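You operate a simulated robot arm through the tools that you are given. There is no shell and no other tool. Be economical: measure what you need, move in short steps, check, and stop when the job is done.

The job below is to be done with a simulated robot arm. You get a single attempt, and the scene is never put back.

## Task
Put things in order on the top of the white bench. At the end: the carton (marked "CAPS") from the top of the white bench stands on top of the sponge tray; the gold padlock stands where the carton stood; the orange filter from the top of the white bench stands where the white filter (marked "WIDE") stood; the white filter from the top of the white bench stands where the gold padlock stood; whatever was shut is shut again. Leave all else as you found it, and nothing knocked over.
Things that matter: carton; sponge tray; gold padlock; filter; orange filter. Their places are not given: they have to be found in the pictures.

Only the result counts: the job must be done as asked and must still hold three seconds after the hand-in. Knocking over, shifting, dropping, spilling or breaking anything else fails it. Lids that push on must go on centred and level and be pressed home; caps that screw on are set level and turned clockwise until they are tight.

## Robot
A 7-joint arm with a two-finger parallel gripper, fixed in place. Base frame: the origin is at the foot of the arm, x ahead of it, y to its left, z up; the work surface is at about z = 0. Readings come in m, rad, newtons and seconds.
With the tool pointing down near the work surface it reaches from about 0.22 to 0.58 m from the base axis. Its first joint turns from -1.152 to 1.152 rad. Payload 2.5 kg.
The TCP is the grasp point between the finger pads, 0.023 m short of the fingertips. In the tool frame z runs along the fingers and y along their closing line. Largest opening 0.094 m; finger width 0.038, thickness 0.01; the body of the gripper, 0.054 by 0.096 m, starts 0.039 m behind the TCP.
Orientation is told as [roll, pitch, yaw] about the base's x, y, z axes, in that order, counted from this pose: with the fingers straight down and closing along the base's y, the tool's x points along the base's -x, its y along +y and its z along -z.

## Interface
- The arm moves only by the tool apply_moves. Its argument "motion" is one flat list of numbers, 7 for each row, row after row: the closure, from 0 (fully open) to 1 (shut), then the shift along the tool's x, y, z in m, then the turn, a rotation vector about the tool's x, y, z in rad. In form: [gripper, dx, dy, dz, rx, ry, rz, gripper, dx, dy, dz, rx, ry, rz, ...]. A call has 1 to 10 rows; each row is the pose to reach, as a shift and turn from the pose commanded when the call began, along the tool's axes at that moment. Each row takes 0.2 s and may step no farther than 0.05 m and 0.15 rad from the row before; otherwise, or with a gripper value out of range, the whole call is refused. Where a pose cannot be reached the arm comes as near as it can. A force on the tool above 40 N (or 10 N above the force at the start of the call, whichever is more), or a blocked arm, ends the call early, and 0.2 s more pass. Each finger travels about 0.108 m/s and halts on what it meets, pressing with about 22 N; the grip force reading is that of the motor and also rises with nothing between the fingers. The clock runs only during rows and for 0.2 s after the last one: add rows that repeat a pose to give the fingers time. It gives the time, the measured TCP pose, the force on the tool (base axes), the opening and the grip force at its end, in the units of the frame above (readings bear some noise).
- Cameras (640 x 400 px; columns grow to the right, rows downward): "scene" is fixed at [0.0912, -0.3995, 0.5354]; the picture's right is [0.97, -0.26, 0.00], its down [-0.17, -0.62, -0.76] and it looks along [0.20, 0.74, -0.64] (base axes); focal length 318 px, centre (320, 200). "wrist" rides on the gripper at [-0.039, 0, -0.044] in the tool frame; the picture's right is [0.00, -1.00, 0.00], its down [0.97, 0.00, -0.24] and it looks along [0.24, 0.00, 0.97] (tool axes); focal length 218 px, centre (320, 200).
- get_image(camera): a new picture of that camera. The clock stands still meanwhile.
- locate(camera, pixels): for up to 12 pixels [column, row] of the newest picture of that camera ("zoom" is the newest enlarged one), the place [x, y, z] in the base frame of the surface seen there, good to about 0.002 m. The clock stands still meanwhile.
- inspect(camera, box): a new picture of the part [left, top, right, bottom] of that camera's present view, enlarged. The clock stands still meanwhile.
- close_job(): hands the job in; it is judged then, once.

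Go step by step. Measure first, check grasps and placings, and put right what went wrong. The budget is 80 turns and 46 pictures, counting those below and the enlarged ones. Unless the task says otherwise, let go and move clear before handing in, and close with one line.

The tools are called after "Request:" by a JSON object that holds its "name" and its "arguments". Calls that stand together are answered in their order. apply_moves: Moves the arm, as the interface text tells. Its arguments: {"type":"object","properties":{"motion":{"type":"array","items":{"type":"number"}}},"required":["motion"]} The other tools are called the same way: get_image (camera) takes a picture; locate (camera, pixels) gives the place of the surface under pixels of a picture; inspect (camera, box) takes an enlarged picture of a part of a camera's view; close_job () hands the job in.

At the start:

```text
time: 0.0
tool_pos: [0.4054, 0.1441, 0.2638]
ee_rot: [0.0, 0.0, 0.0]
contact_force: [0.1, 0.5, 0.5]
finger_gap: 0.094
grasp_force: 0.0
```

scene: 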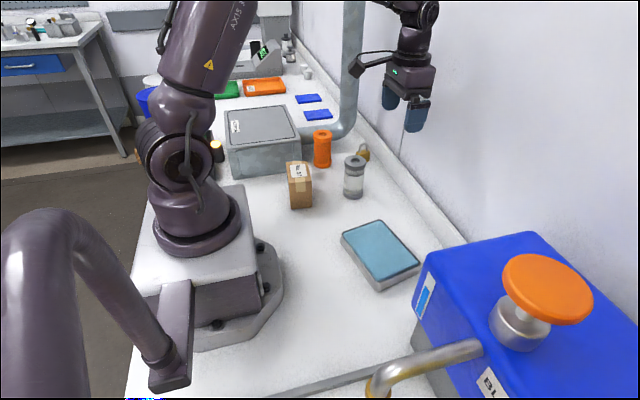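
wrist: 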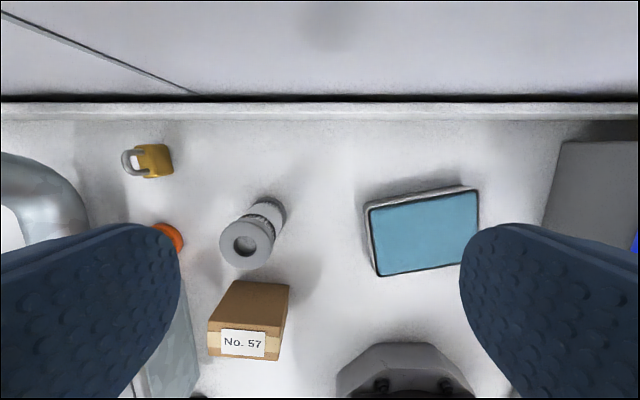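

The pictures show the carton near scene (300,185), the grey-white filter at (354,175), the orange filter at (322,148), the padlock at (363,152) and the tray at (380,253). I'll take enlarged views to check them.

Request:
{"name": "inspect", "arguments": {"camera": "scene", "box": [200, 80, 440, 300]}}

Request:
{"name": "inspect", "arguments": {"camera": "wrist", "box": [100, 120, 500, 370]}}

```text
1.82 times, centred on (320, 190) of scene
```

zoom: 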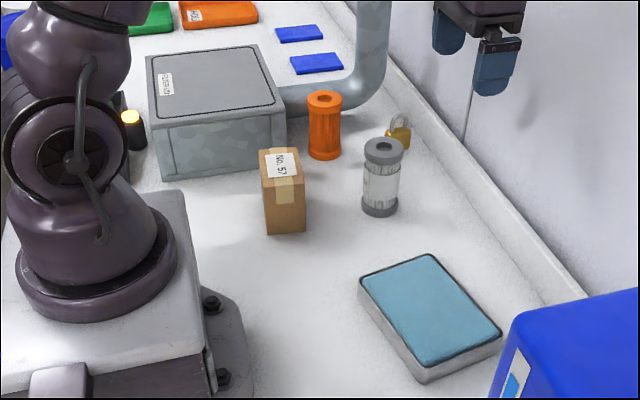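

```text
1.60 times, centred on (300, 245) of wrist
```

zoom: 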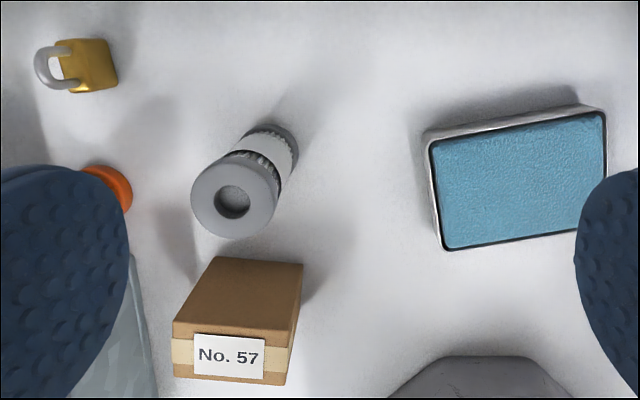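

The carton's top reads "No. 57", so "CAPS" may be on a hidden side. I'll measure points on the items and zoom in further.

Request:
{"name": "locate", "arguments": {"camera": "zoom", "pixels": [[85, 65], [42, 68], [110, 180], [200, 200], [275, 200], [272, 130], [290, 140], [215, 260], [300, 265], [175, 330], [285, 338], [228, 378]]}}

Request:
{"name": "inspect", "arguments": {"camera": "scene", "box": [270, 120, 390, 215]}}

Request:
{"name": "inspect", "arguments": {"camera": "scene", "box": [200, 30, 360, 150]}}

```text
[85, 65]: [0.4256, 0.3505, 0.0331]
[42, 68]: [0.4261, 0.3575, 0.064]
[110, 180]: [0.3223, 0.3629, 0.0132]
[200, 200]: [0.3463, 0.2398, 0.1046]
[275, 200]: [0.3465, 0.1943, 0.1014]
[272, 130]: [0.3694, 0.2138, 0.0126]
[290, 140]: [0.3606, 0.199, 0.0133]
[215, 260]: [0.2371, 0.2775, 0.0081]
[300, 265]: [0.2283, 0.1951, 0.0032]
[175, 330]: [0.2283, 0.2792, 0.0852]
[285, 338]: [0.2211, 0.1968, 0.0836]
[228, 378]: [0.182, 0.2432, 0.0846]
```

```text
4.21 times, centred on (330, 168) of scene
```

zoom: 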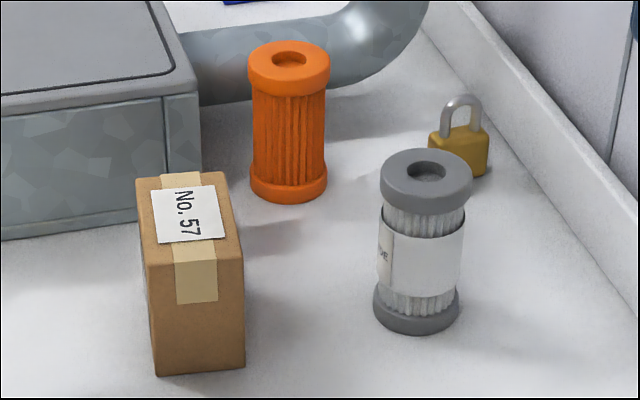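

```text
3.33 times, centred on (280, 90) of scene
```

zoom: 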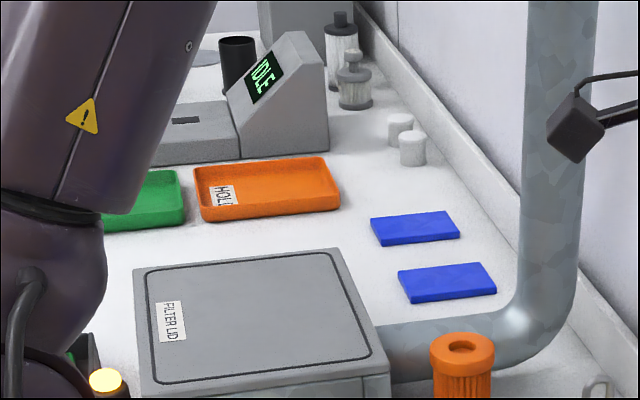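

The box labelled "FILTER LID" is shut and isn't part of the job. The three standing objects and the padlock are clear of each other, so I'll measure their rims and the tray from the scene camera.

Request:
{"name": "locate", "arguments": {"camera": "scene", "pixels": [[314, 137], [331.5, 137], [322.6, 140.5], [322.6, 131], [345.5, 161.5], [365, 161.5], [355.4, 166.5], [355.4, 156.8], [287.5, 164], [307.5, 162.3], [310.5, 182], [290, 184]]}}

Request:
{"name": "locate", "arguments": {"camera": "scene", "pixels": [[346, 236], [377, 222], [416, 260], [380, 286], [380, 250], [362, 157], [358, 155], [368, 155], [363, 145], [352.6, 198], [322.4, 166.5], [300, 205]]}}

Request:
{"name": "locate", "arguments": {"camera": "wrist", "pixels": [[368, 205], [478, 189], [480, 255], [380, 276], [425, 235], [367, 215], [375, 270], [210, 325], [280, 332], [276, 358], [210, 352], [245, 338]]}}

```text
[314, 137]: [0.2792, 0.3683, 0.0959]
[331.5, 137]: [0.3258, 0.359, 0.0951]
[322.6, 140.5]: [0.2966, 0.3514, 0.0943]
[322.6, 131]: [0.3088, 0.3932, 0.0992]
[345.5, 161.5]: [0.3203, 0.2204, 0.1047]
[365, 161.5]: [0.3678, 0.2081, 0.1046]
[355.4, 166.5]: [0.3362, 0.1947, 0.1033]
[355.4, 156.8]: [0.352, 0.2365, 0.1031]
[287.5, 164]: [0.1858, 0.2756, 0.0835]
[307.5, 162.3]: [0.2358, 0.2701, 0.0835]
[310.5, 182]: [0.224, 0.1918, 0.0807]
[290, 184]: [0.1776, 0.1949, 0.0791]
```

```text
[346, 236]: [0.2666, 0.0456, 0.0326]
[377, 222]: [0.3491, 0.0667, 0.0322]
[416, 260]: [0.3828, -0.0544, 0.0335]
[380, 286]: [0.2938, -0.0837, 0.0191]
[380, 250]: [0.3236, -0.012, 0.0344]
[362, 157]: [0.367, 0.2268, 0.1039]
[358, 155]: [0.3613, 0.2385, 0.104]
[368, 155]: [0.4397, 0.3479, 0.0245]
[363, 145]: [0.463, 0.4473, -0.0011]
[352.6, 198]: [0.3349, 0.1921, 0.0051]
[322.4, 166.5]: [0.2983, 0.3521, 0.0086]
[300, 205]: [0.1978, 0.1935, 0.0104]
```

```text
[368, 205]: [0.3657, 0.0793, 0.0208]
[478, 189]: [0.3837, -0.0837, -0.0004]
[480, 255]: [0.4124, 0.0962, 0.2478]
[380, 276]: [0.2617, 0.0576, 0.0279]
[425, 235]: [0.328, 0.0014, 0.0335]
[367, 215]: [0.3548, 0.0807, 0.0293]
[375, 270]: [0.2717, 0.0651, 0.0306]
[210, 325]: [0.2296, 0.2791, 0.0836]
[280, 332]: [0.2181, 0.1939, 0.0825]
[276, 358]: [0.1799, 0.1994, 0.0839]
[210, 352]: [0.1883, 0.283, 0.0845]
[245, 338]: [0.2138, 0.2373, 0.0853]
```

The carton centre is about (0.206,0.236), the white filter (0.344,0.214), the orange filter (0.302,0.371) and the tray (0.325,-0.007). Next I'll check the obstacles: pipe, wall and lid box.

Request:
{"name": "locate", "arguments": {"camera": "wrist", "pixels": [[60, 230], [40, 180], [80, 215], [10, 160], [150, 118], [150, 106], [150, 80], [400, 106], [170, 350], [190, 390], [160, 390], [150, 240]]}}

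Request:
{"name": "locate", "arguments": {"camera": "scene", "pixels": [[355, 110], [340, 130], [365, 100], [345, 60], [300, 134], [285, 108], [230, 148], [265, 130], [299, 142], [232, 175], [397, 180], [400, 160]]}}

```text
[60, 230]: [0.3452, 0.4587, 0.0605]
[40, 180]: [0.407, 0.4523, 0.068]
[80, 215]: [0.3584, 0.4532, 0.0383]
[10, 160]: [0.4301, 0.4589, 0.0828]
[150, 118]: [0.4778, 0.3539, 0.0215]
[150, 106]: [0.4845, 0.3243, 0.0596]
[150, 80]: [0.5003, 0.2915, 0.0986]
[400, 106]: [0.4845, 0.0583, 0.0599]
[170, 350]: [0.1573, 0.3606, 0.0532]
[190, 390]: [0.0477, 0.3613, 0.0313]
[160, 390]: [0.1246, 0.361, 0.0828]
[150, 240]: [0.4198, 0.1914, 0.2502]
```

```text
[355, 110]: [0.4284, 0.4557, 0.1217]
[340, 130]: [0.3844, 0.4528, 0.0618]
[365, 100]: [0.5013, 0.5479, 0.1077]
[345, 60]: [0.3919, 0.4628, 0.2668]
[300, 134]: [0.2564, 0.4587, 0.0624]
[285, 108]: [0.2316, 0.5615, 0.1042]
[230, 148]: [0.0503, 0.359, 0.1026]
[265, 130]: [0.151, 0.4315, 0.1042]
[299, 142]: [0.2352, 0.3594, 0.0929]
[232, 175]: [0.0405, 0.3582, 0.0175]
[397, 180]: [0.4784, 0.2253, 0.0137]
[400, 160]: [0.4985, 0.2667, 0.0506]
```

Box face is at y≈0.36, the pipe at y≈0.452 and the wall at x≈0.50, so there is room to work. The carton's short side lies roughly along x, so I'll move above it while turning to yaw ≈ +1.45.

Request:
{"name": "apply_moves", "arguments": {"motion": [0, 0.02, 0.0092, 0.004, 0, 0, -0.145, 0, 0.04, 0.0184, 0.008, 0, 0, -0.29, 0, 0.06, 0.0276, 0.012, 0, 0, -0.435, 0, 0.08, 0.0368, 0.016, 0, 0, -0.58, 0, 0.1, 0.046, 0.02, 0, 0, -0.725, 0, 0.12, 0.0552, 0.024, 0, 0, -0.87, 0, 0.14, 0.0644, 0.028, 0, 0, -1.015, 0, 0.16, 0.0736, 0.032, 0, 0, -1.16, 0, 0.18, 0.0828, 0.036, 0, 0, -1.305, 0, 0.1994, 0.092, 0.04, 0, 0, -1.45]}}

Request:
{"name": "get_image", "arguments": {"camera": "wrist"}}

```text
time: 2.2
tool_pos: [0.2057, 0.2353, 0.2252]
ee_rot: [-0.001, 0.0, 1.452]
contact_force: [-0.1, 0.3, -0.6]
finger_gap: 0.094
grasp_force: 0.0
```

```text
39 pictures are left
```

wrist: 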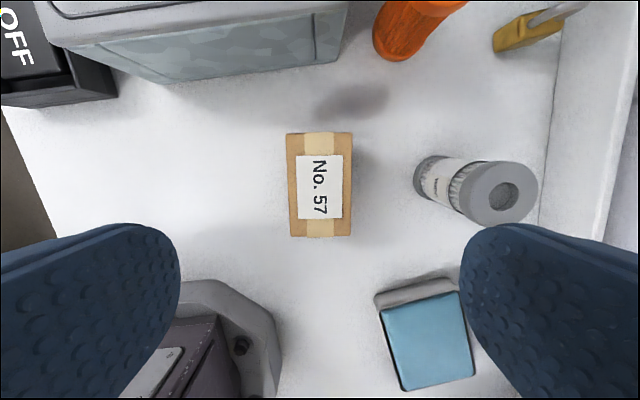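

The carton top runs from (286,133) to (353,237), nearly square to the gripper. I'll measure its corners and base precisely.

Request:
{"name": "locate", "arguments": {"camera": "wrist", "pixels": [[289, 136], [349, 135], [350, 233], [292, 235], [320, 185], [383, 302], [458, 292], [473, 373], [402, 388], [428, 340], [515, 38], [550, 12]]}}

Request:
{"name": "inspect", "arguments": {"camera": "wrist", "box": [400, 100, 560, 240]}}

```text
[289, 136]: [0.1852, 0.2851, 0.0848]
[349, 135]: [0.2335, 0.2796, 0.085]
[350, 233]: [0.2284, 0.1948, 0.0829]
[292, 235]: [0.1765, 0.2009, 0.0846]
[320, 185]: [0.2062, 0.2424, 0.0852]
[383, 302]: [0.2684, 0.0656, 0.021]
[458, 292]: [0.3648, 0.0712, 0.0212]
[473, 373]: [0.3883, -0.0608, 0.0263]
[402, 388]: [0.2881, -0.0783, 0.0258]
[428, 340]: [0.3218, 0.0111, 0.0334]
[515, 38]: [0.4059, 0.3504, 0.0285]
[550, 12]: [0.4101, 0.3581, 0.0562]
```

```text
2.86 times, centred on (480, 170) of wrist
```

zoom: 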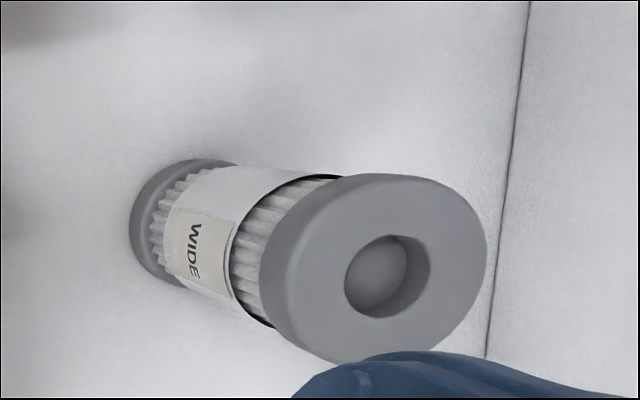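

The white filter reads WIDE. The carton centre is (0.206,0.240), its top is at 0.085, and its yaw is about 1.48. I'll descend to TCP z≈0.055.

Request:
{"name": "apply_moves", "arguments": {"motion": [0, -0.001, 0, 0.04, 0, 0, -0.015, 0, -0.002, 0, 0.08, 0, 0, -0.033, 0, -0.003, 0, 0.12, 0, 0, -0.033, 0, -0.003, 0, 0.15, 0, 0, -0.033, 0, -0.003, 0, 0.169, 0, 0, -0.033, 0, -0.003, 0, 0.169, 0, 0, -0.033]}}

Request:
{"name": "get_image", "arguments": {"camera": "wrist"}}

```text
time: 3.6
tool_pos: [0.2068, 0.2399, 0.0558]
ee_rot: [0.0, 0.0, 1.484]
contact_force: [-0.5, 0.1, -0.2]
finger_gap: 0.0941
grasp_force: 0.0
```

```text
37 pictures are left
```

wrist: 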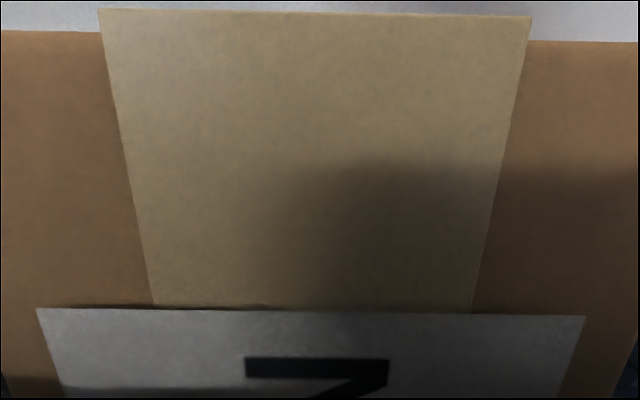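

The fingers straddle the carton. Closing the gripper now.

Request:
{"name": "apply_moves", "arguments": {"motion": [1, 0, 0, 0, 0, 0, 0, 1, 0, 0, 0, 0, 0, 0, 1, 0, 0, 0, 0, 0, 0, 1, 0, 0, 0, 0, 0, 0]}}

```text
time: 4.6
tool_pos: [0.2063, 0.2392, 0.0557]
ee_rot: [-0.001, 0.001, 1.484]
contact_force: [0.2, -0.3, 0.3]
finger_gap: 0.0549
grasp_force: 21.5
```

The carton is gripped at a gap of 0.055. I'll lift it straight up and carry it over the tray.

Request:
{"name": "apply_moves", "arguments": {"motion": [1, 0, 0, -0.03, 0, 0, 0, 1, 0, 0, -0.07, 0, 0, 0, 1, 0, 0, -0.11, 0, 0, 0, 1, 0, 0, -0.15, 0, 0, 0, 1, 0.0385, -0.02325, -0.15, 0, 0, 0, 1, 0.077, -0.0465, -0.15, 0, 0, 0, 1, 0.1155, -0.06975, -0.15, 0, 0, 0, 1, 0.154, -0.093, -0.15, 0, 0, 0, 1, 0.1925, -0.11625, -0.15, 0, 0, 0, 1, 0.2308, -0.1395, -0.15, 0, 0, 0]}}

Request:
{"name": "get_image", "arguments": {"camera": "scene"}}

Request:
{"name": "get_image", "arguments": {"camera": "wrist"}}

```text
time: 6.8
tool_pos: [0.326, -0.0072, 0.2038]
ee_rot: [0.001, -0.001, 1.483]
contact_force: [0.8, -0.8, -1.8]
finger_gap: 0.0548
grasp_force: 22.3
```

```text
36 pictures are left
```

scene: 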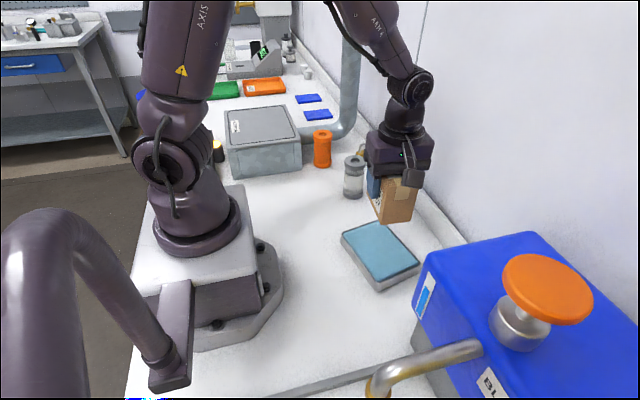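

```text
35 pictures are left
```

wrist: 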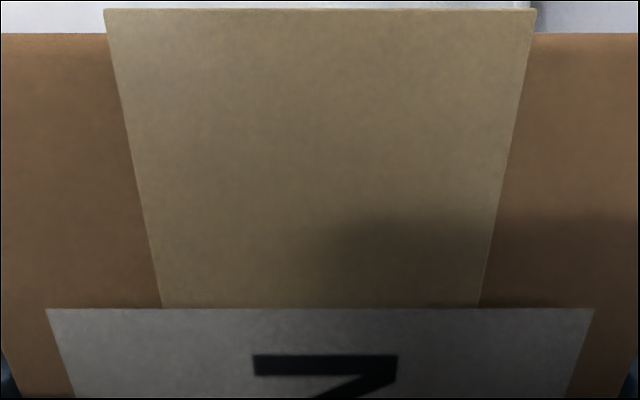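

Carton hangs level over the tray. I'll lower it to just above the sponge surface (0.0335 + 0.0557 ≈ 0.089).

Request:
{"name": "apply_moves", "arguments": {"motion": [1, -0.002, 0, 0.04, 0, 0, 0, 1, -0.004, 0, 0.075, 0, 0, 0, 1, -0.004, 0, 0.1, 0, 0, 0, 1, -0.004, 0, 0.11, 0, 0, 0, 1, -0.004, 0, 0.112, 0, 0, 0, 1, -0.004, 0, 0.113, 0, 0, 0]}}

Request:
{"name": "inspect", "arguments": {"camera": "scene", "box": [320, 150, 450, 300]}}

```text
time: 8.2
tool_pos: [0.3239, 0.0007, 0.0903]
ee_rot: [0.001, -0.001, 1.483]
contact_force: [0.1, 0.4, -2.1]
finger_gap: 0.055
grasp_force: 22.0
```

```text
2.67 times, centred on (385, 225) of scene
```

zoom: 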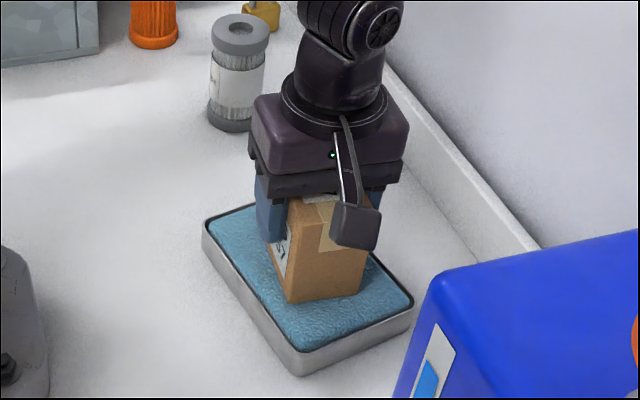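

The carton sits centrally over the tray, not yet touching. I'll ease it down in 1 mm steps.

Request:
{"name": "apply_moves", "arguments": {"motion": [1, 0, 0, 0.001, 0, 0, 0, 1, 0, 0, 0.0015, 0, 0, 0, 1, 0, 0, 0.0015, 0, 0, 0]}}

```text
time: 9.0
tool_pos: [0.3271, 0.0002, 0.0901]
ee_rot: [0.001, -0.001, 1.483]
contact_force: [0.3, 0.3, -1.9]
finger_gap: 0.055
grasp_force: 22.1
```

Still hanging free (Fz ≈ -1.9). I'll keep lowering.

Request:
{"name": "apply_moves", "arguments": {"motion": [1, 0, 0, 0.001, 0, 0, 0, 1, 0, 0, 0.002, 0, 0, 0, 1, 0, 0, 0.002, 0, 0, 0]}}

```text
time: 9.8
tool_pos: [0.3256, 0.0015, 0.0891]
ee_rot: [0.0, -0.001, 1.482]
contact_force: [-4.2, -0.3, 9.1]
finger_gap: 0.0547
grasp_force: 21.7
```

Contact is made (Fz +9). Releasing and rising clear.

Request:
{"name": "apply_moves", "arguments": {"motion": [1, 0, 0, -0.0007, 0, 0, 0, 0, 0, 0, -0.0007, 0, 0, 0, 0, 0, 0, -0.0007, 0, 0, 0, 0, 0, 0, -0.0007, 0, 0, 0, 0, 0, 0, -0.03, 0, 0, 0, 0, 0, 0, -0.07, 0, 0, 0, 0, 0, 0, -0.115, 0, 0, 0, 0, 0, 0, -0.145, 0, 0, 0]}}

Request:
{"name": "get_image", "arguments": {"camera": "wrist"}}

Request:
{"name": "inspect", "arguments": {"camera": "scene", "box": [320, 150, 450, 300]}}

```text
time: 11.6
tool_pos: [0.3257, 0.0014, 0.2358]
ee_rot: [0.0, 0.001, 1.483]
contact_force: [-0.5, 0.6, 0.1]
finger_gap: 0.0939
grasp_force: 0.0
```

```text
33 pictures are left
```

wrist: 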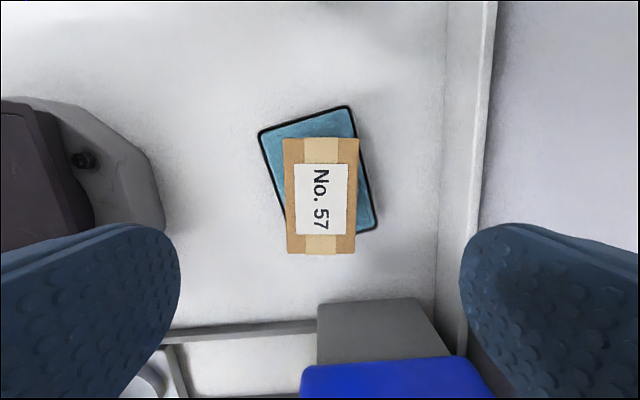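

```text
2.67 times, centred on (385, 225) of scene
```

zoom: 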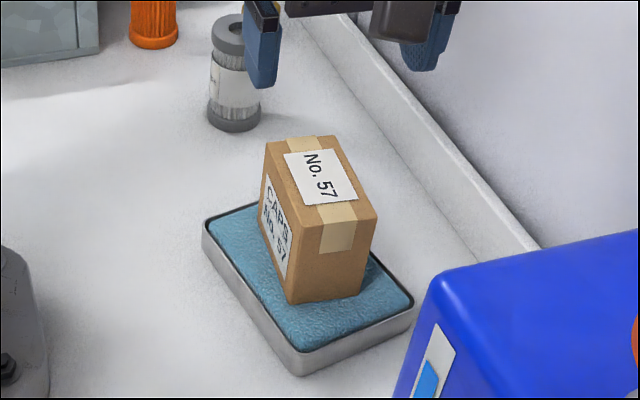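

The carton stands on the tray, with the CAPS label now visible. Next I'll move above the padlock at about (0.42,0.35) and turn yaw back to 0.

Request:
{"name": "apply_moves", "arguments": {"motion": [0, -0.0334, -0.0046, 0, 0, 0, 0.148, 0, -0.0668, -0.0091, 0, 0, 0, 0.297, 0, -0.1001, -0.0137, 0, 0, 0, 0.445, 0, -0.1335, -0.0182, 0, 0, 0, 0.593, 0, -0.1669, -0.0228, 0, 0, 0, 0.741, 0, -0.2003, -0.0274, 0, 0, 0, 0.89, 0, -0.2337, -0.0319, 0, 0, 0, 1.038, 0, -0.267, -0.0365, 0, 0, 0, 1.186, 0, -0.3004, -0.041, 0, 0, 0, 1.335, 0, -0.3338, -0.0456, 0, 0, 0, 1.483]}}

Request:
{"name": "get_image", "arguments": {"camera": "wrist"}}

```text
time: 13.8
tool_pos: [0.4005, 0.3295, 0.2337]
ee_rot: [-0.001, 0.0, -0.003]
contact_force: [-0.4, -0.2, 0.0]
finger_gap: 0.094
grasp_force: 0.2
```

```text
31 pictures are left
```

wrist: 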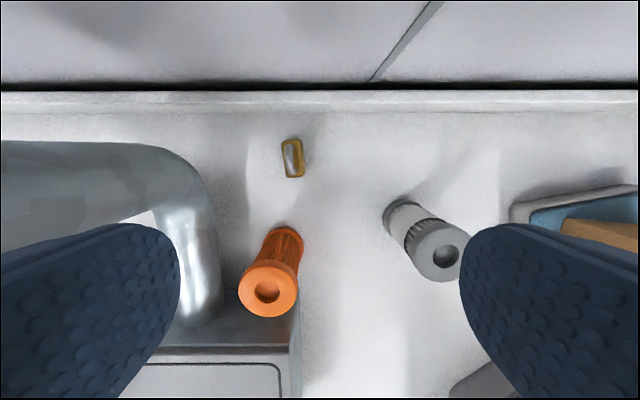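

The padlock is at (292,158), thin along y and long along x. I'll zoom in to measure it.

Request:
{"name": "inspect", "arguments": {"camera": "wrist", "box": [252, 130, 332, 190]}}

```text
6.67 times, centred on (292, 160) of wrist
```

zoom: 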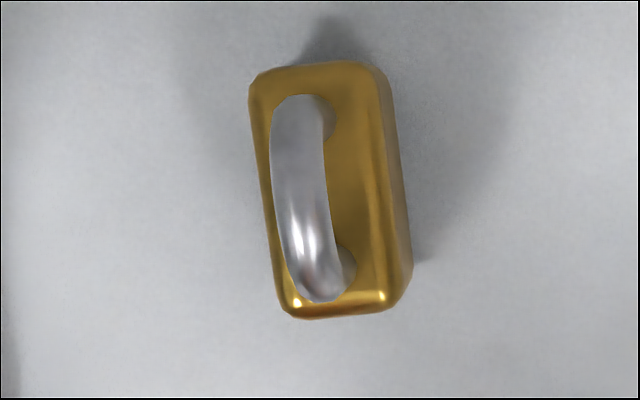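

Request:
{"name": "locate", "arguments": {"camera": "zoom", "pixels": [[258, 85], [375, 75], [395, 290], [290, 300], [295, 200], [360, 190], [340, 190], [300, 110], [320, 285], [200, 200], [470, 200], [408, 260]]}}

Request:
{"name": "locate", "arguments": {"camera": "wrist", "pixels": [[243, 290], [296, 290], [268, 267], [268, 314], [268, 312], [413, 252], [461, 252], [437, 228], [437, 279], [302, 262], [258, 250], [200, 230]]}}

```text
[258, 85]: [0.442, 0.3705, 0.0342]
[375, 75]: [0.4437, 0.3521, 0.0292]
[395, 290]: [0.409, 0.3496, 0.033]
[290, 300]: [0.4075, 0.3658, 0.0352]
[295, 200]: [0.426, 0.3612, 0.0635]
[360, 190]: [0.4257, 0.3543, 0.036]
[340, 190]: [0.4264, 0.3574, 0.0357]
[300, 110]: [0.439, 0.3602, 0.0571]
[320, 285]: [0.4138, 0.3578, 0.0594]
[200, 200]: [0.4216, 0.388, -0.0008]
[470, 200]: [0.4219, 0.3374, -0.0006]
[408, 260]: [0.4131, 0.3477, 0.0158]
```

```text
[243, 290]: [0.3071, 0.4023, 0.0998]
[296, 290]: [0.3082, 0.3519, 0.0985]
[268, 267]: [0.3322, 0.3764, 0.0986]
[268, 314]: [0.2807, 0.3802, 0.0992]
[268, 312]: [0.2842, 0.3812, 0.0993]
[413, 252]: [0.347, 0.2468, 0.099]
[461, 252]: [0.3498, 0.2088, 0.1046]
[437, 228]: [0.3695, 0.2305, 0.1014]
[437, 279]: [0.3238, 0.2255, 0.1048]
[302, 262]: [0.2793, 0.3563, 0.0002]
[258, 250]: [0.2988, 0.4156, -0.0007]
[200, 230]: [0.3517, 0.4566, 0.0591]
```

Padlock centre is (0.4255,0.3595), body top 0.036, shackle top 0.064, yaw about +0.14. I'll come down partway above it and check the alignment and the camera's clearance to the wall.

Request:
{"name": "apply_moves", "arguments": {"motion": [0, -0.0125, 0.015, 0.02, 0, 0, -0.07, 0, -0.025, 0.03, 0.04, 0, 0, -0.14, 0, -0.025, 0.03, 0.08, 0, 0, -0.14, 0, -0.025, 0.03, 0.115, 0, 0, -0.14, 0, -0.025, 0.03, 0.13, 0, 0, -0.14]}}

Request:
{"name": "get_image", "arguments": {"camera": "wrist"}}

Request:
{"name": "inspect", "arguments": {"camera": "scene", "box": [300, 60, 460, 190]}}

```text
time: 15.0
tool_pos: [0.4258, 0.3584, 0.1026]
ee_rot: [-0.001, 0.001, 0.142]
contact_force: [-0.7, 0.6, -0.7]
finger_gap: 0.0942
grasp_force: 0.1
```

```text
29 pictures are left
```

wrist: 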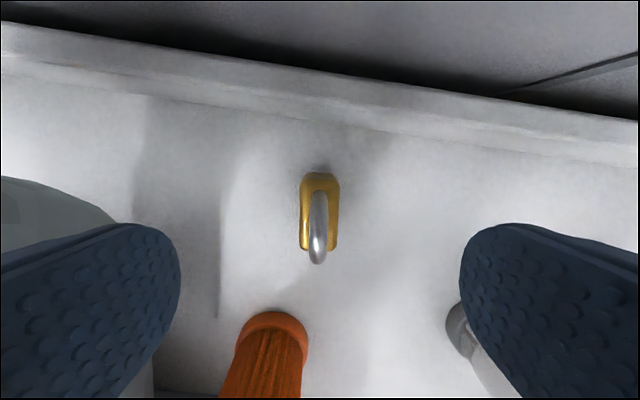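

```text
3.08 times, centred on (380, 125) of scene
```

zoom: 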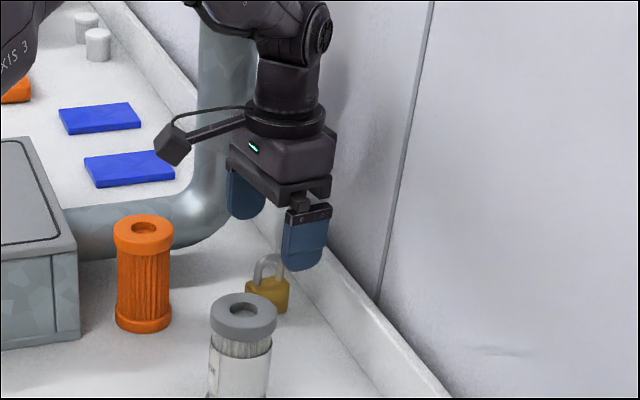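

The picture shows a block on a bracket at zoom (173,143), sticking out from the gripper on its tool +x side. Before going lower I'll locate it relative to the orange filter.

Request:
{"name": "locate", "arguments": {"camera": "zoom", "pixels": [[172, 143], [160, 150], [178, 162], [185, 145], [215, 128], [250, 147], [300, 240], [245, 200], [303, 165], [265, 290], [144, 225], [310, 190]]}}

```text
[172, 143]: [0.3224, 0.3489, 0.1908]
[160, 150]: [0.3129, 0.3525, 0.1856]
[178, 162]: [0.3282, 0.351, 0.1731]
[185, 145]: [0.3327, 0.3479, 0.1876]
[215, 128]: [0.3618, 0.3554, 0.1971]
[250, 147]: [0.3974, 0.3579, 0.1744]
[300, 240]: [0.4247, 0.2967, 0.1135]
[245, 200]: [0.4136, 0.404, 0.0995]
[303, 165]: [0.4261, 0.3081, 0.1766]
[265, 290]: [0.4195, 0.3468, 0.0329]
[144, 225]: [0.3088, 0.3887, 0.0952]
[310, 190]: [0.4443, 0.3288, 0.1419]
```

The block's underside is about 0.068 above the TCP and would pass over the orange filter (top 0.099). I'll grip the padlock with TCP at z≈0.042, which leaves about 11 mm of clearance.

Request:
{"name": "apply_moves", "arguments": {"motion": [0, 0, 0, 0.03, 0, 0, 0, 0, 0, 0, 0.05, 0, 0, 0, 0, 0, 0, 0.061, 0, 0, 0, 0, 0, 0, 0.061, 0, 0, 0]}}

Request:
{"name": "inspect", "arguments": {"camera": "scene", "box": [280, 80, 440, 200]}}

```text
time: 16.0
tool_pos: [0.4249, 0.3592, 0.0423]
ee_rot: [0.0, -0.001, 0.141]
contact_force: [-0.7, 0.5, -0.4]
finger_gap: 0.0937
grasp_force: 0.1
```

```text
3.33 times, centred on (360, 140) of scene
```

zoom: 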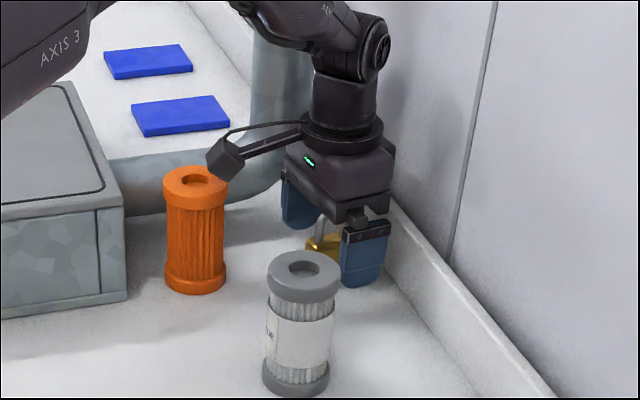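

No contact, and the block clears the orange filter. Closing on the padlock.

Request:
{"name": "apply_moves", "arguments": {"motion": [1, 0, 0, 0, 0, 0, 0, 1, 0, 0, 0, 0, 0, 0, 1, 0, 0, 0, 0, 0, 0, 1, 0, 0, 0, 0, 0, 0, 1, 0, 0, 0, 0, 0, 0]}}

```text
time: 17.2
tool_pos: [0.4241, 0.3593, 0.0416]
ee_rot: [0.0, 0.001, 0.14]
contact_force: [-0.3, 0.6, -0.3]
finger_gap: 0.0217
grasp_force: 22.0
```

Padlock is gripped at a gap of 0.0217. Lifting it and carrying it to the carton's old place (0.206,0.240).

Request:
{"name": "apply_moves", "arguments": {"motion": [1, 0, 0, -0.03, 0, 0, 0, 1, 0, 0, -0.075, 0, 0, 0, 1, 0, 0, -0.12, 0, 0, 0, 1, 0, 0, -0.16, 0, 0, 0, 1, 0.0388, -0.0146, -0.16, 0, 0, 0, 1, 0.0777, -0.0293, -0.16, 0, 0, 0, 1, 0.1165, -0.0439, -0.16, 0, 0, 0, 1, 0.1553, -0.0585, -0.16, 0, 0, 0, 1, 0.1942, -0.0732, -0.16, 0, 0, 0, 1, 0.233, -0.0878, -0.16, 0, 0, 0]}}

Request:
{"name": "get_image", "arguments": {"camera": "wrist"}}

Request:
{"name": "get_image", "arguments": {"camera": "scene"}}

```text
time: 19.4
tool_pos: [0.2072, 0.2387, 0.2021]
ee_rot: [-0.001, -0.001, 0.14]
contact_force: [-1.3, 0.4, -2.9]
finger_gap: 0.0216
grasp_force: 22.0
```

```text
26 pictures are left
```

wrist: 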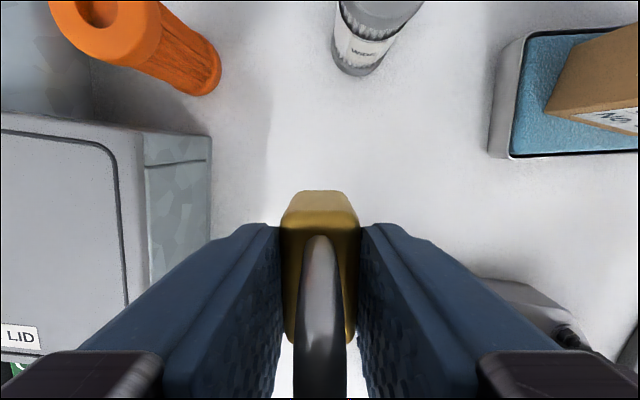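

```text
25 pictures are left
```

scene: 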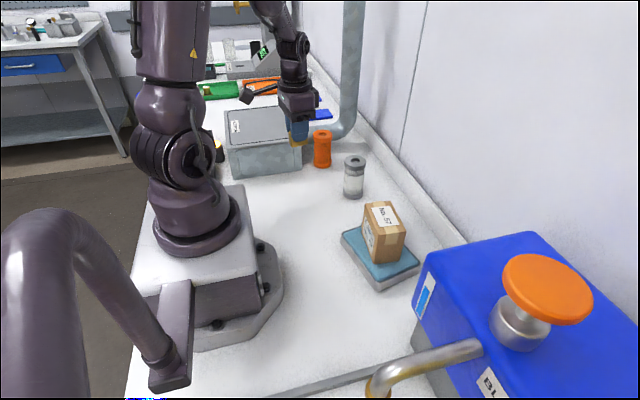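

The padlock is upright in the grip. I'll check where the arm's foot plate (wrist (510,300)) is before lowering.

Request:
{"name": "locate", "arguments": {"camera": "wrist", "pixels": [[500, 285], [540, 300], [575, 330], [600, 350], [480, 278], [210, 200], [300, 230]]}}

```text
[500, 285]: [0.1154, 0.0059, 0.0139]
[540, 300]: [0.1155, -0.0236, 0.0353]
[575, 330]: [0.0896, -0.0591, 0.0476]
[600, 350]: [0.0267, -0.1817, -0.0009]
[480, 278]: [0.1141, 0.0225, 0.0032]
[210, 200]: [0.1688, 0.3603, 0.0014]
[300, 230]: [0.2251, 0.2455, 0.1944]
```

The plate is well clear. Lowering to about 2 mm above the resting height.

Request:
{"name": "apply_moves", "arguments": {"motion": [1, 0, 0, 0.045, 0, 0, 0, 1, 0, 0, 0.09, 0, 0, 0, 1, 0, 0, 0.13, 0, 0, 0, 1, 0, 0, 0.15, 0, 0, 0, 1, 0, 0, 0.157, 0, 0, 0, 1, 0, 0, 0.158, 0, 0, 0, 1, 0, 0, 0.159, 0, 0, 0]}}

```text
time: 21.0
tool_pos: [0.2065, 0.2403, 0.0438]
ee_rot: [0.0, 0.0, 0.139]
contact_force: [0.1, 0.0, -1.6]
finger_gap: 0.0218
grasp_force: 22.2
```

Still hanging free (Fz -1.6). I'll ease it further down.

Request:
{"name": "apply_moves", "arguments": {"motion": [1, 0, 0, 0.001, 0, 0, 0, 1, 0, 0, 0.0015, 0, 0, 0, 1, 0, 0, 0.0015, 0, 0, 0]}}

```text
time: 21.8
tool_pos: [0.207, 0.2406, 0.0416]
ee_rot: [-0.001, -0.002, 0.14]
contact_force: [-1.8, -1.4, 5.0]
finger_gap: 0.0217
grasp_force: 21.5
```

Touchdown (Fz +5). Releasing and rising.

Request:
{"name": "apply_moves", "arguments": {"motion": [0, 0, 0, 0, 0, 0, 0, 0, 0, 0, 0, 0, 0, 0, 0, 0, 0, 0, 0, 0, 0, 0, 0, 0, -0.02, 0, 0, 0, 0, 0, 0, -0.06, 0, 0, 0, 0, 0, 0, -0.105, 0, 0, 0, 0, 0, 0, -0.15, 0, 0, 0, 0, 0, 0, -0.185, 0, 0, 0]}}

Request:
{"name": "get_image", "arguments": {"camera": "wrist"}}

```text
time: 23.6
tool_pos: [0.2078, 0.2423, 0.2257]
ee_rot: [0.0, 0.001, 0.14]
contact_force: [0.1, 0.5, 0.1]
finger_gap: 0.0941
grasp_force: 0.1
```

```text
24 pictures are left
```

wrist: 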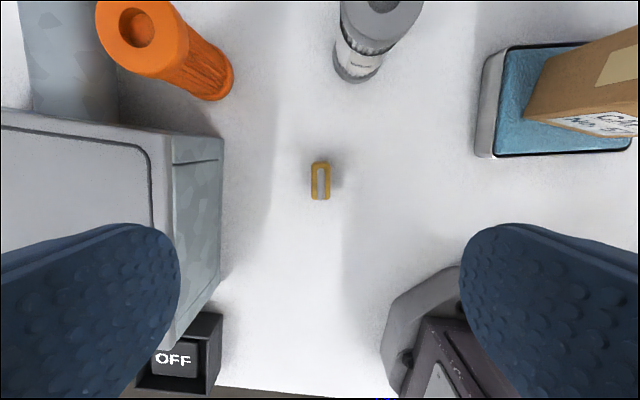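

The padlock stands upright in the carton's spot. Now I'll move above the white filter at about (0.344,0.216) and return yaw to 0.

Request:
{"name": "apply_moves", "arguments": {"motion": [0, -0.033, -0.011, 0, 0, 0, 0.035, 0, -0.066, -0.022, 0, 0, 0, 0.07, 0, -0.099, -0.033, 0, 0, 0, 0.105, 0, -0.1321, -0.0439, 0, 0, 0, 0.14, 0, -0.1321, -0.0439, 0, 0, 0, 0.14]}}

Request:
{"name": "get_image", "arguments": {"camera": "wrist"}}

```text
time: 24.8
tool_pos: [0.3449, 0.2156, 0.2266]
ee_rot: [0.0, 0.002, -0.001]
contact_force: [0.2, -0.4, 0.1]
finger_gap: 0.0939
grasp_force: 0.0
```

```text
23 pictures are left
```

wrist: 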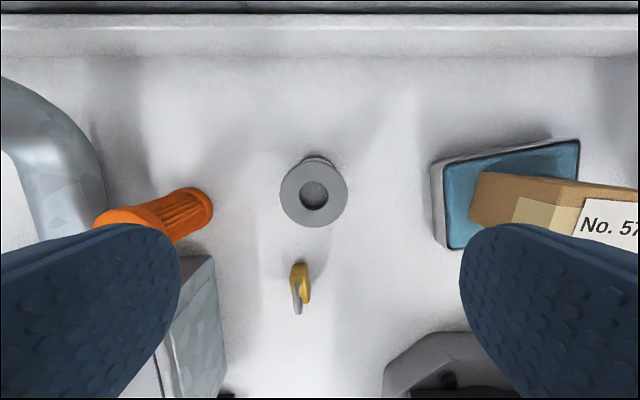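

Filter top spans columns 280–347 and rows 159–226. I'll get the exact centre from its rim.

Request:
{"name": "locate", "arguments": {"camera": "wrist", "pixels": [[283, 192], [344, 192], [313, 163], [313, 223], [314, 195], [318, 155], [313, 158.5], [301, 265], [300, 275]]}}

```text
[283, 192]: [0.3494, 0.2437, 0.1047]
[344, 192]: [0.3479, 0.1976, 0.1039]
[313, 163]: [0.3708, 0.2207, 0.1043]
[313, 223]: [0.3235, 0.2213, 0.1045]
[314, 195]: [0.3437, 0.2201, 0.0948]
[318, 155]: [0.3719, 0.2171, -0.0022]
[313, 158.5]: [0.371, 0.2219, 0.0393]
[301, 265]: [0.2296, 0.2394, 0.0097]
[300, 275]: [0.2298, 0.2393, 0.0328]
```

The white filter centre is about (0.346,0.2195), top 0.1045. I'll descend to TCP z≈0.072 and grip.

Request:
{"name": "apply_moves", "arguments": {"motion": [0, -0.001, 0.004, 0.04, 0, 0, 0, 0, -0.001, 0.004, 0.08, 0, 0, 0, 0, -0.001, 0.004, 0.12, 0, 0, 0, 0, -0.001, 0.004, 0.145, 0, 0, 0, 0, -0.001, 0.004, 0.154, 0, 0, 0, 0, -0.001, 0.004, 0.154, 0, 0, 0, 1, -0.001, 0.004, 0.154, 0, 0, 0, 1, -0.001, 0.004, 0.154, 0, 0, 0, 1, -0.001, 0.004, 0.154, 0, 0, 0, 1, -0.001, 0.004, 0.154, 0, 0, 0]}}

Request:
{"name": "inspect", "arguments": {"camera": "scene", "box": [270, 80, 430, 220]}}

```text
time: 27.0
tool_pos: [0.3429, 0.2179, 0.0731]
ee_rot: [0.001, -0.001, 0.001]
contact_force: [-0.2, -0.2, -0.1]
finger_gap: 0.053
grasp_force: 22.5
```

```text
2.86 times, centred on (350, 150) of scene
```

zoom: 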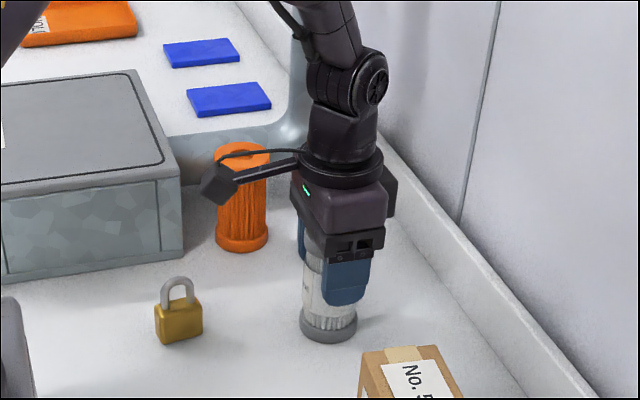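

The filter is gripped (gap 0.053). Lifting and carrying it over to the padlock's old place (0.4255,0.3595).

Request:
{"name": "apply_moves", "arguments": {"motion": [1, 0, 0, -0.03, 0, 0, 0, 1, 0, 0, -0.07, 0, 0, 0, 1, 0, 0, -0.11, 0, 0, 0, 1, 0, 0, -0.13, 0, 0, 0, 1, -0.02, 0.035, -0.13, 0, 0, 0, 1, -0.04, 0.07, -0.13, 0, 0, 0, 1, -0.06, 0.105, -0.13, 0, 0, 0, 1, -0.0795, 0.14, -0.13, 0, 0, 0, 1, -0.0795, 0.14, -0.13, 0, 0, 0]}}

Request:
{"name": "inspect", "arguments": {"camera": "scene", "box": [270, 40, 450, 200]}}

```text
time: 29.0
tool_pos: [0.4254, 0.3589, 0.2036]
ee_rot: [-0.003, 0.002, -0.001]
contact_force: [0.0, 0.1, -0.2]
finger_gap: 0.0531
grasp_force: 22.4
```

```text
2.50 times, centred on (360, 120) of scene
```

zoom: 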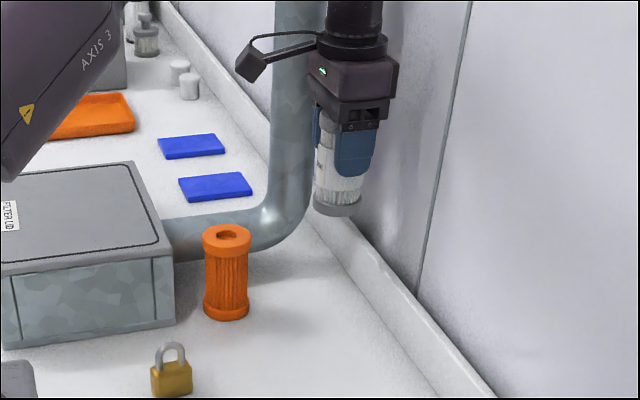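

The filter hangs upright over the spot. Lowering to about 1–2 mm above the bench.

Request:
{"name": "apply_moves", "arguments": {"motion": [1, 0, 0, 0.04, 0, 0, 0, 1, 0, 0, 0.08, 0, 0, 0, 1, 0, 0, 0.11, 0, 0, 0, 1, 0, 0, 0.125, 0, 0, 0, 1, 0, 0, 0.128, 0, 0, 0, 1, 0, 0, 0.129, 0, 0, 0, 1, 0, 0, 0.129, 0, 0, 0]}}

```text
time: 30.6
tool_pos: [0.4242, 0.3597, 0.0735]
ee_rot: [0.0, -0.001, 0.001]
contact_force: [-0.2, 0.4, 0.1]
finger_gap: 0.0528
grasp_force: 22.2
```

Request:
{"name": "apply_moves", "arguments": {"motion": [1, 0, 0, 0.0007, 0, 0, 0, 1, 0, 0, 0.0014, 0, 0, 0, 1, 0, 0, 0.0014, 0, 0, 0]}}

```text
time: 31.4
tool_pos: [0.4247, 0.3582, 0.0732]
ee_rot: [0.0, -0.002, 0.0]
contact_force: [-4.5, -2.0, 14.4]
finger_gap: 0.0528
grasp_force: 21.8
```

Contact is firm at Fz 14. I'll back off slightly, release and rise.

Request:
{"name": "apply_moves", "arguments": {"motion": [1, 0, 0, -0.0006, 0, 0, 0, 0, 0, 0, -0.0006, 0, 0, 0, 0, 0, 0, -0.0006, 0, 0, 0, 0, 0, 0, -0.0006, 0, 0, 0, 0, 0, 0, -0.03, 0, 0, 0, 0, 0, 0, -0.07, 0, 0, 0, 0, 0, 0, -0.115, 0, 0, 0, 0, 0, 0, -0.15, 0, 0, 0]}}

Request:
{"name": "get_image", "arguments": {"camera": "wrist"}}

```text
time: 33.2
tool_pos: [0.4244, 0.3586, 0.223]
ee_rot: [0.001, 0.0, 0.001]
contact_force: [-0.2, -0.1, 0.0]
finger_gap: 0.0944
grasp_force: 0.0
```

```text
20 pictures are left
```

wrist: 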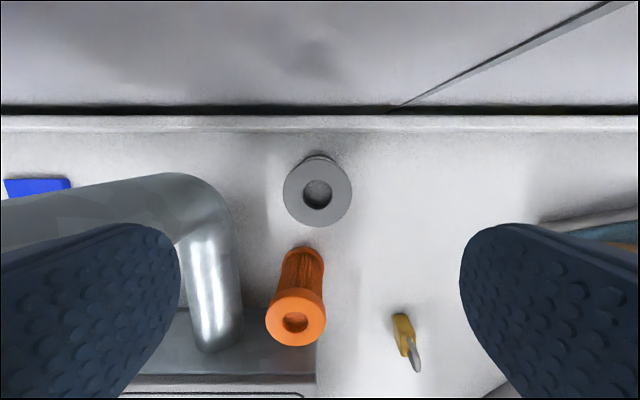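

White filter stands where the padlock was. Next I'll move above the orange filter at about (0.304,0.375).

Request:
{"name": "apply_moves", "arguments": {"motion": [0, 0.04, 0.005, 0, 0, 0, 0, 0, 0.08, 0.01, 0, 0, 0, 0, 0, 0.1215, 0.0155, 0, 0, 0, 0, 0, 0.1215, 0.0155, 0, 0, 0, 0]}}

Request:
{"name": "get_image", "arguments": {"camera": "wrist"}}

```text
time: 34.2
tool_pos: [0.3018, 0.3752, 0.2216]
ee_rot: [0.0, 0.0, 0.0]
contact_force: [0.2, -0.5, 1.0]
finger_gap: 0.0942
grasp_force: 0.0
```

```text
19 pictures are left
```

wrist: 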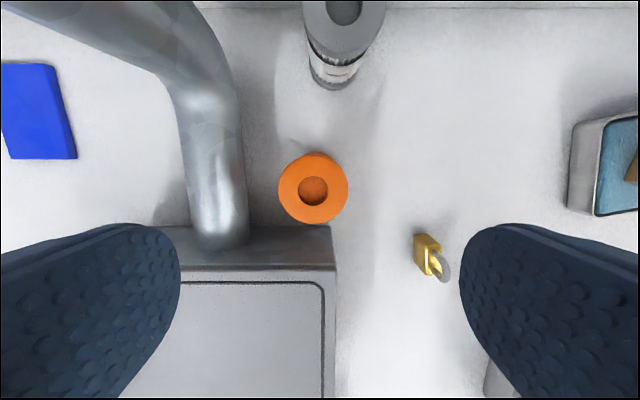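

Request:
{"name": "locate", "arguments": {"camera": "wrist", "pixels": [[282, 189], [345, 189], [313, 156], [313, 220], [236, 190], [240, 220], [320, 240], [330, 255], [325, 8]]}}

```text
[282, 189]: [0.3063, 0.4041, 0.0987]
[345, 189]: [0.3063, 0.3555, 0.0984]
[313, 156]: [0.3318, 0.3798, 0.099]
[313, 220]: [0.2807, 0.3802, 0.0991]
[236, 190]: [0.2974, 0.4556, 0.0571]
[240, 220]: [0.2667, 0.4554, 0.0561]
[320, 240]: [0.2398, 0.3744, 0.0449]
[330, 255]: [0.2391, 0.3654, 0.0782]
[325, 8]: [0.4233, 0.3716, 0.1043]
```

Orange centre is (0.306,0.380), top 0.099. Descending and gripping.

Request:
{"name": "apply_moves", "arguments": {"motion": [0, -0.0025, 0.0035, 0.04, 0, 0, 0, 0, -0.0025, 0.0035, 0.08, 0, 0, 0, 0, -0.0025, 0.0035, 0.12, 0, 0, 0, 0, -0.0025, 0.0035, 0.145, 0, 0, 0, 0, -0.0025, 0.0035, 0.1535, 0, 0, 0, 0, -0.0025, 0.0035, 0.1535, 0, 0, 0, 1, -0.0025, 0.0035, 0.1535, 0, 0, 0, 1, -0.0025, 0.0035, 0.1535, 0, 0, 0, 1, -0.0025, 0.0035, 0.1535, 0, 0, 0, 1, -0.0025, 0.0035, 0.1535, 0, 0, 0]}}

```text
time: 36.4
tool_pos: [0.3055, 0.38, 0.0693]
ee_rot: [-0.001, 0.001, 0.0]
contact_force: [-0.7, -0.4, 0.1]
finger_gap: 0.055
grasp_force: 22.2
```

Gripped at 0.055. Lifting and carrying it to the white filter's old place (0.346,0.2195).

Request:
{"name": "apply_moves", "arguments": {"motion": [1, 0, 0, -0.03, 0, 0, 0, 1, 0, 0, -0.07, 0, 0, 0, 1, 0, 0, -0.11, 0, 0, 0, 1, 0, 0, -0.13, 0, 0, 0, 1, -0.01, -0.04, -0.13, 0, 0, 0, 1, -0.02, -0.08, -0.13, 0, 0, 0, 1, -0.03, -0.12, -0.13, 0, 0, 0, 1, -0.0395, -0.1595, -0.13, 0, 0, 0, 1, -0.0395, -0.1595, -0.13, 0, 0, 0]}}

Request:
{"name": "inspect", "arguments": {"camera": "scene", "box": [270, 40, 450, 240]}}

```text
time: 38.4
tool_pos: [0.3451, 0.217, 0.1983]
ee_rot: [-0.001, -0.001, 0.001]
contact_force: [0.1, 0.6, -0.7]
finger_gap: 0.0551
grasp_force: 21.7
```

```text
2.00 times, centred on (360, 140) of scene
```

zoom: 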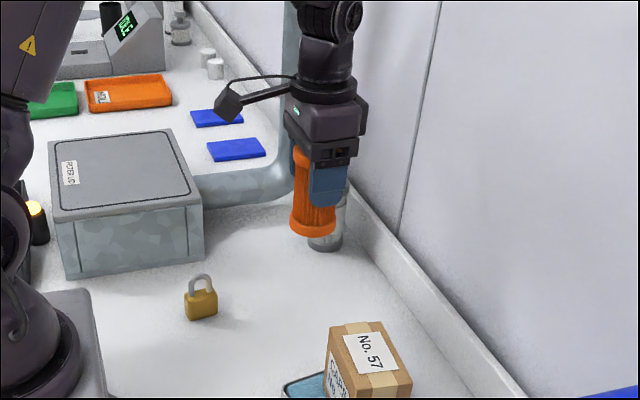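

It hangs upright and clear of everything. Lowering it.

Request:
{"name": "apply_moves", "arguments": {"motion": [1, 0, 0.001, 0.04, 0, 0, 0, 1, 0, 0.001, 0.08, 0, 0, 0, 1, 0, 0.001, 0.11, 0, 0, 0, 1, 0, 0.001, 0.125, 0, 0, 0, 1, 0, 0.001, 0.128, 0, 0, 0, 1, 0, 0.001, 0.129, 0, 0, 0, 1, 0, 0.001, 0.129, 0, 0, 0]}}

Request:
{"name": "apply_moves", "arguments": {"motion": [1, 0, 0, 0.0007, 0, 0, 0, 1, 0, 0, 0.0012, 0, 0, 0, 1, 0, 0, 0.0012, 0, 0, 0]}}

```text
time: 40.0
tool_pos: [0.3475, 0.2194, 0.0702]
ee_rot: [-0.001, 0.001, 0.0]
contact_force: [-0.1, -0.2, -0.8]
finger_gap: 0.0549
grasp_force: 22.3
```

```text
time: 40.8
tool_pos: [0.3465, 0.2193, 0.0682]
ee_rot: [0.001, -0.001, 0.002]
contact_force: [-3.0, -4.0, 18.7]
finger_gap: 0.0547
grasp_force: 21.9
```

Contact is firm at Fz 18.7. I'll back off slightly, release and rise clear.

Request:
{"name": "apply_moves", "arguments": {"motion": [1, 0, 0, -0.0008, 0, 0, 0, 0, 0, 0, -0.0008, 0, 0, 0, 0, 0, 0, -0.0008, 0, 0, 0, 0, 0, 0, -0.0008, 0, 0, 0, 0, 0, 0, -0.03, 0, 0, 0, 0, 0, 0, -0.07, 0, 0, 0, 0, 0, 0, -0.115, 0, 0, 0, 0, 0, 0, -0.155, 0, 0, 0, 0, 0, 0, -0.19, 0, 0, 0]}}

Request:
{"name": "get_image", "arguments": {"camera": "wrist"}}

Request:
{"name": "inspect", "arguments": {"camera": "scene", "box": [200, 80, 440, 300]}}

```text
time: 42.8
tool_pos: [0.346, 0.2209, 0.2612]
ee_rot: [0.002, -0.001, 0.0]
contact_force: [-0.2, 0.2, -1.0]
finger_gap: 0.0939
grasp_force: 0.0
```

```text
17 pictures are left
```

wrist: 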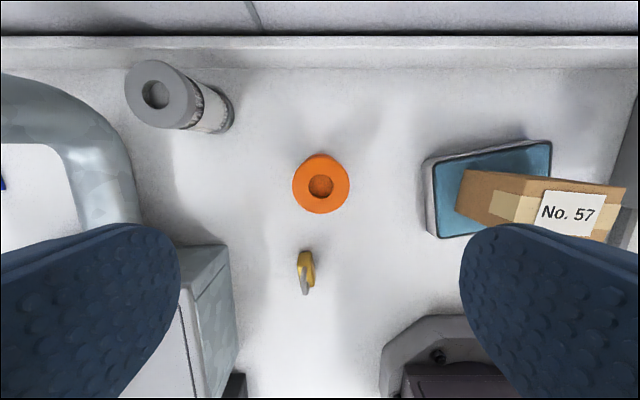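

```text
1.82 times, centred on (320, 190) of scene
```

zoom: 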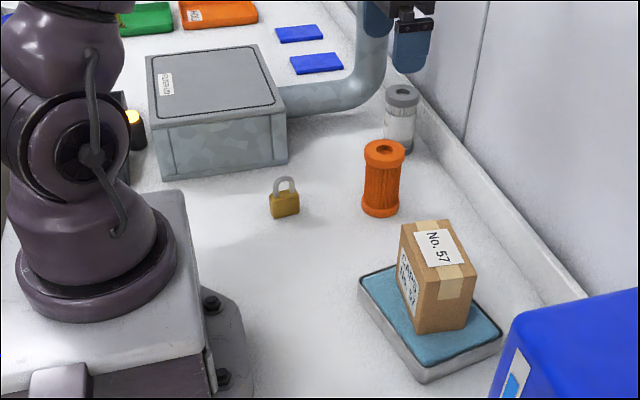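

All four items stand upright in their intended places, the tray hasn't moved and the lid box is still shut. The gripper is open and clear, so I'm handing in.

Request:
{"name": "close_job", "arguments": {}}

```text
The job is handed in.
```

The job is handed in: the carton is on the sponge tray, the padlock is in the carton's place, the white filter is in the padlock's place, and the orange filter is in the white filter's place.
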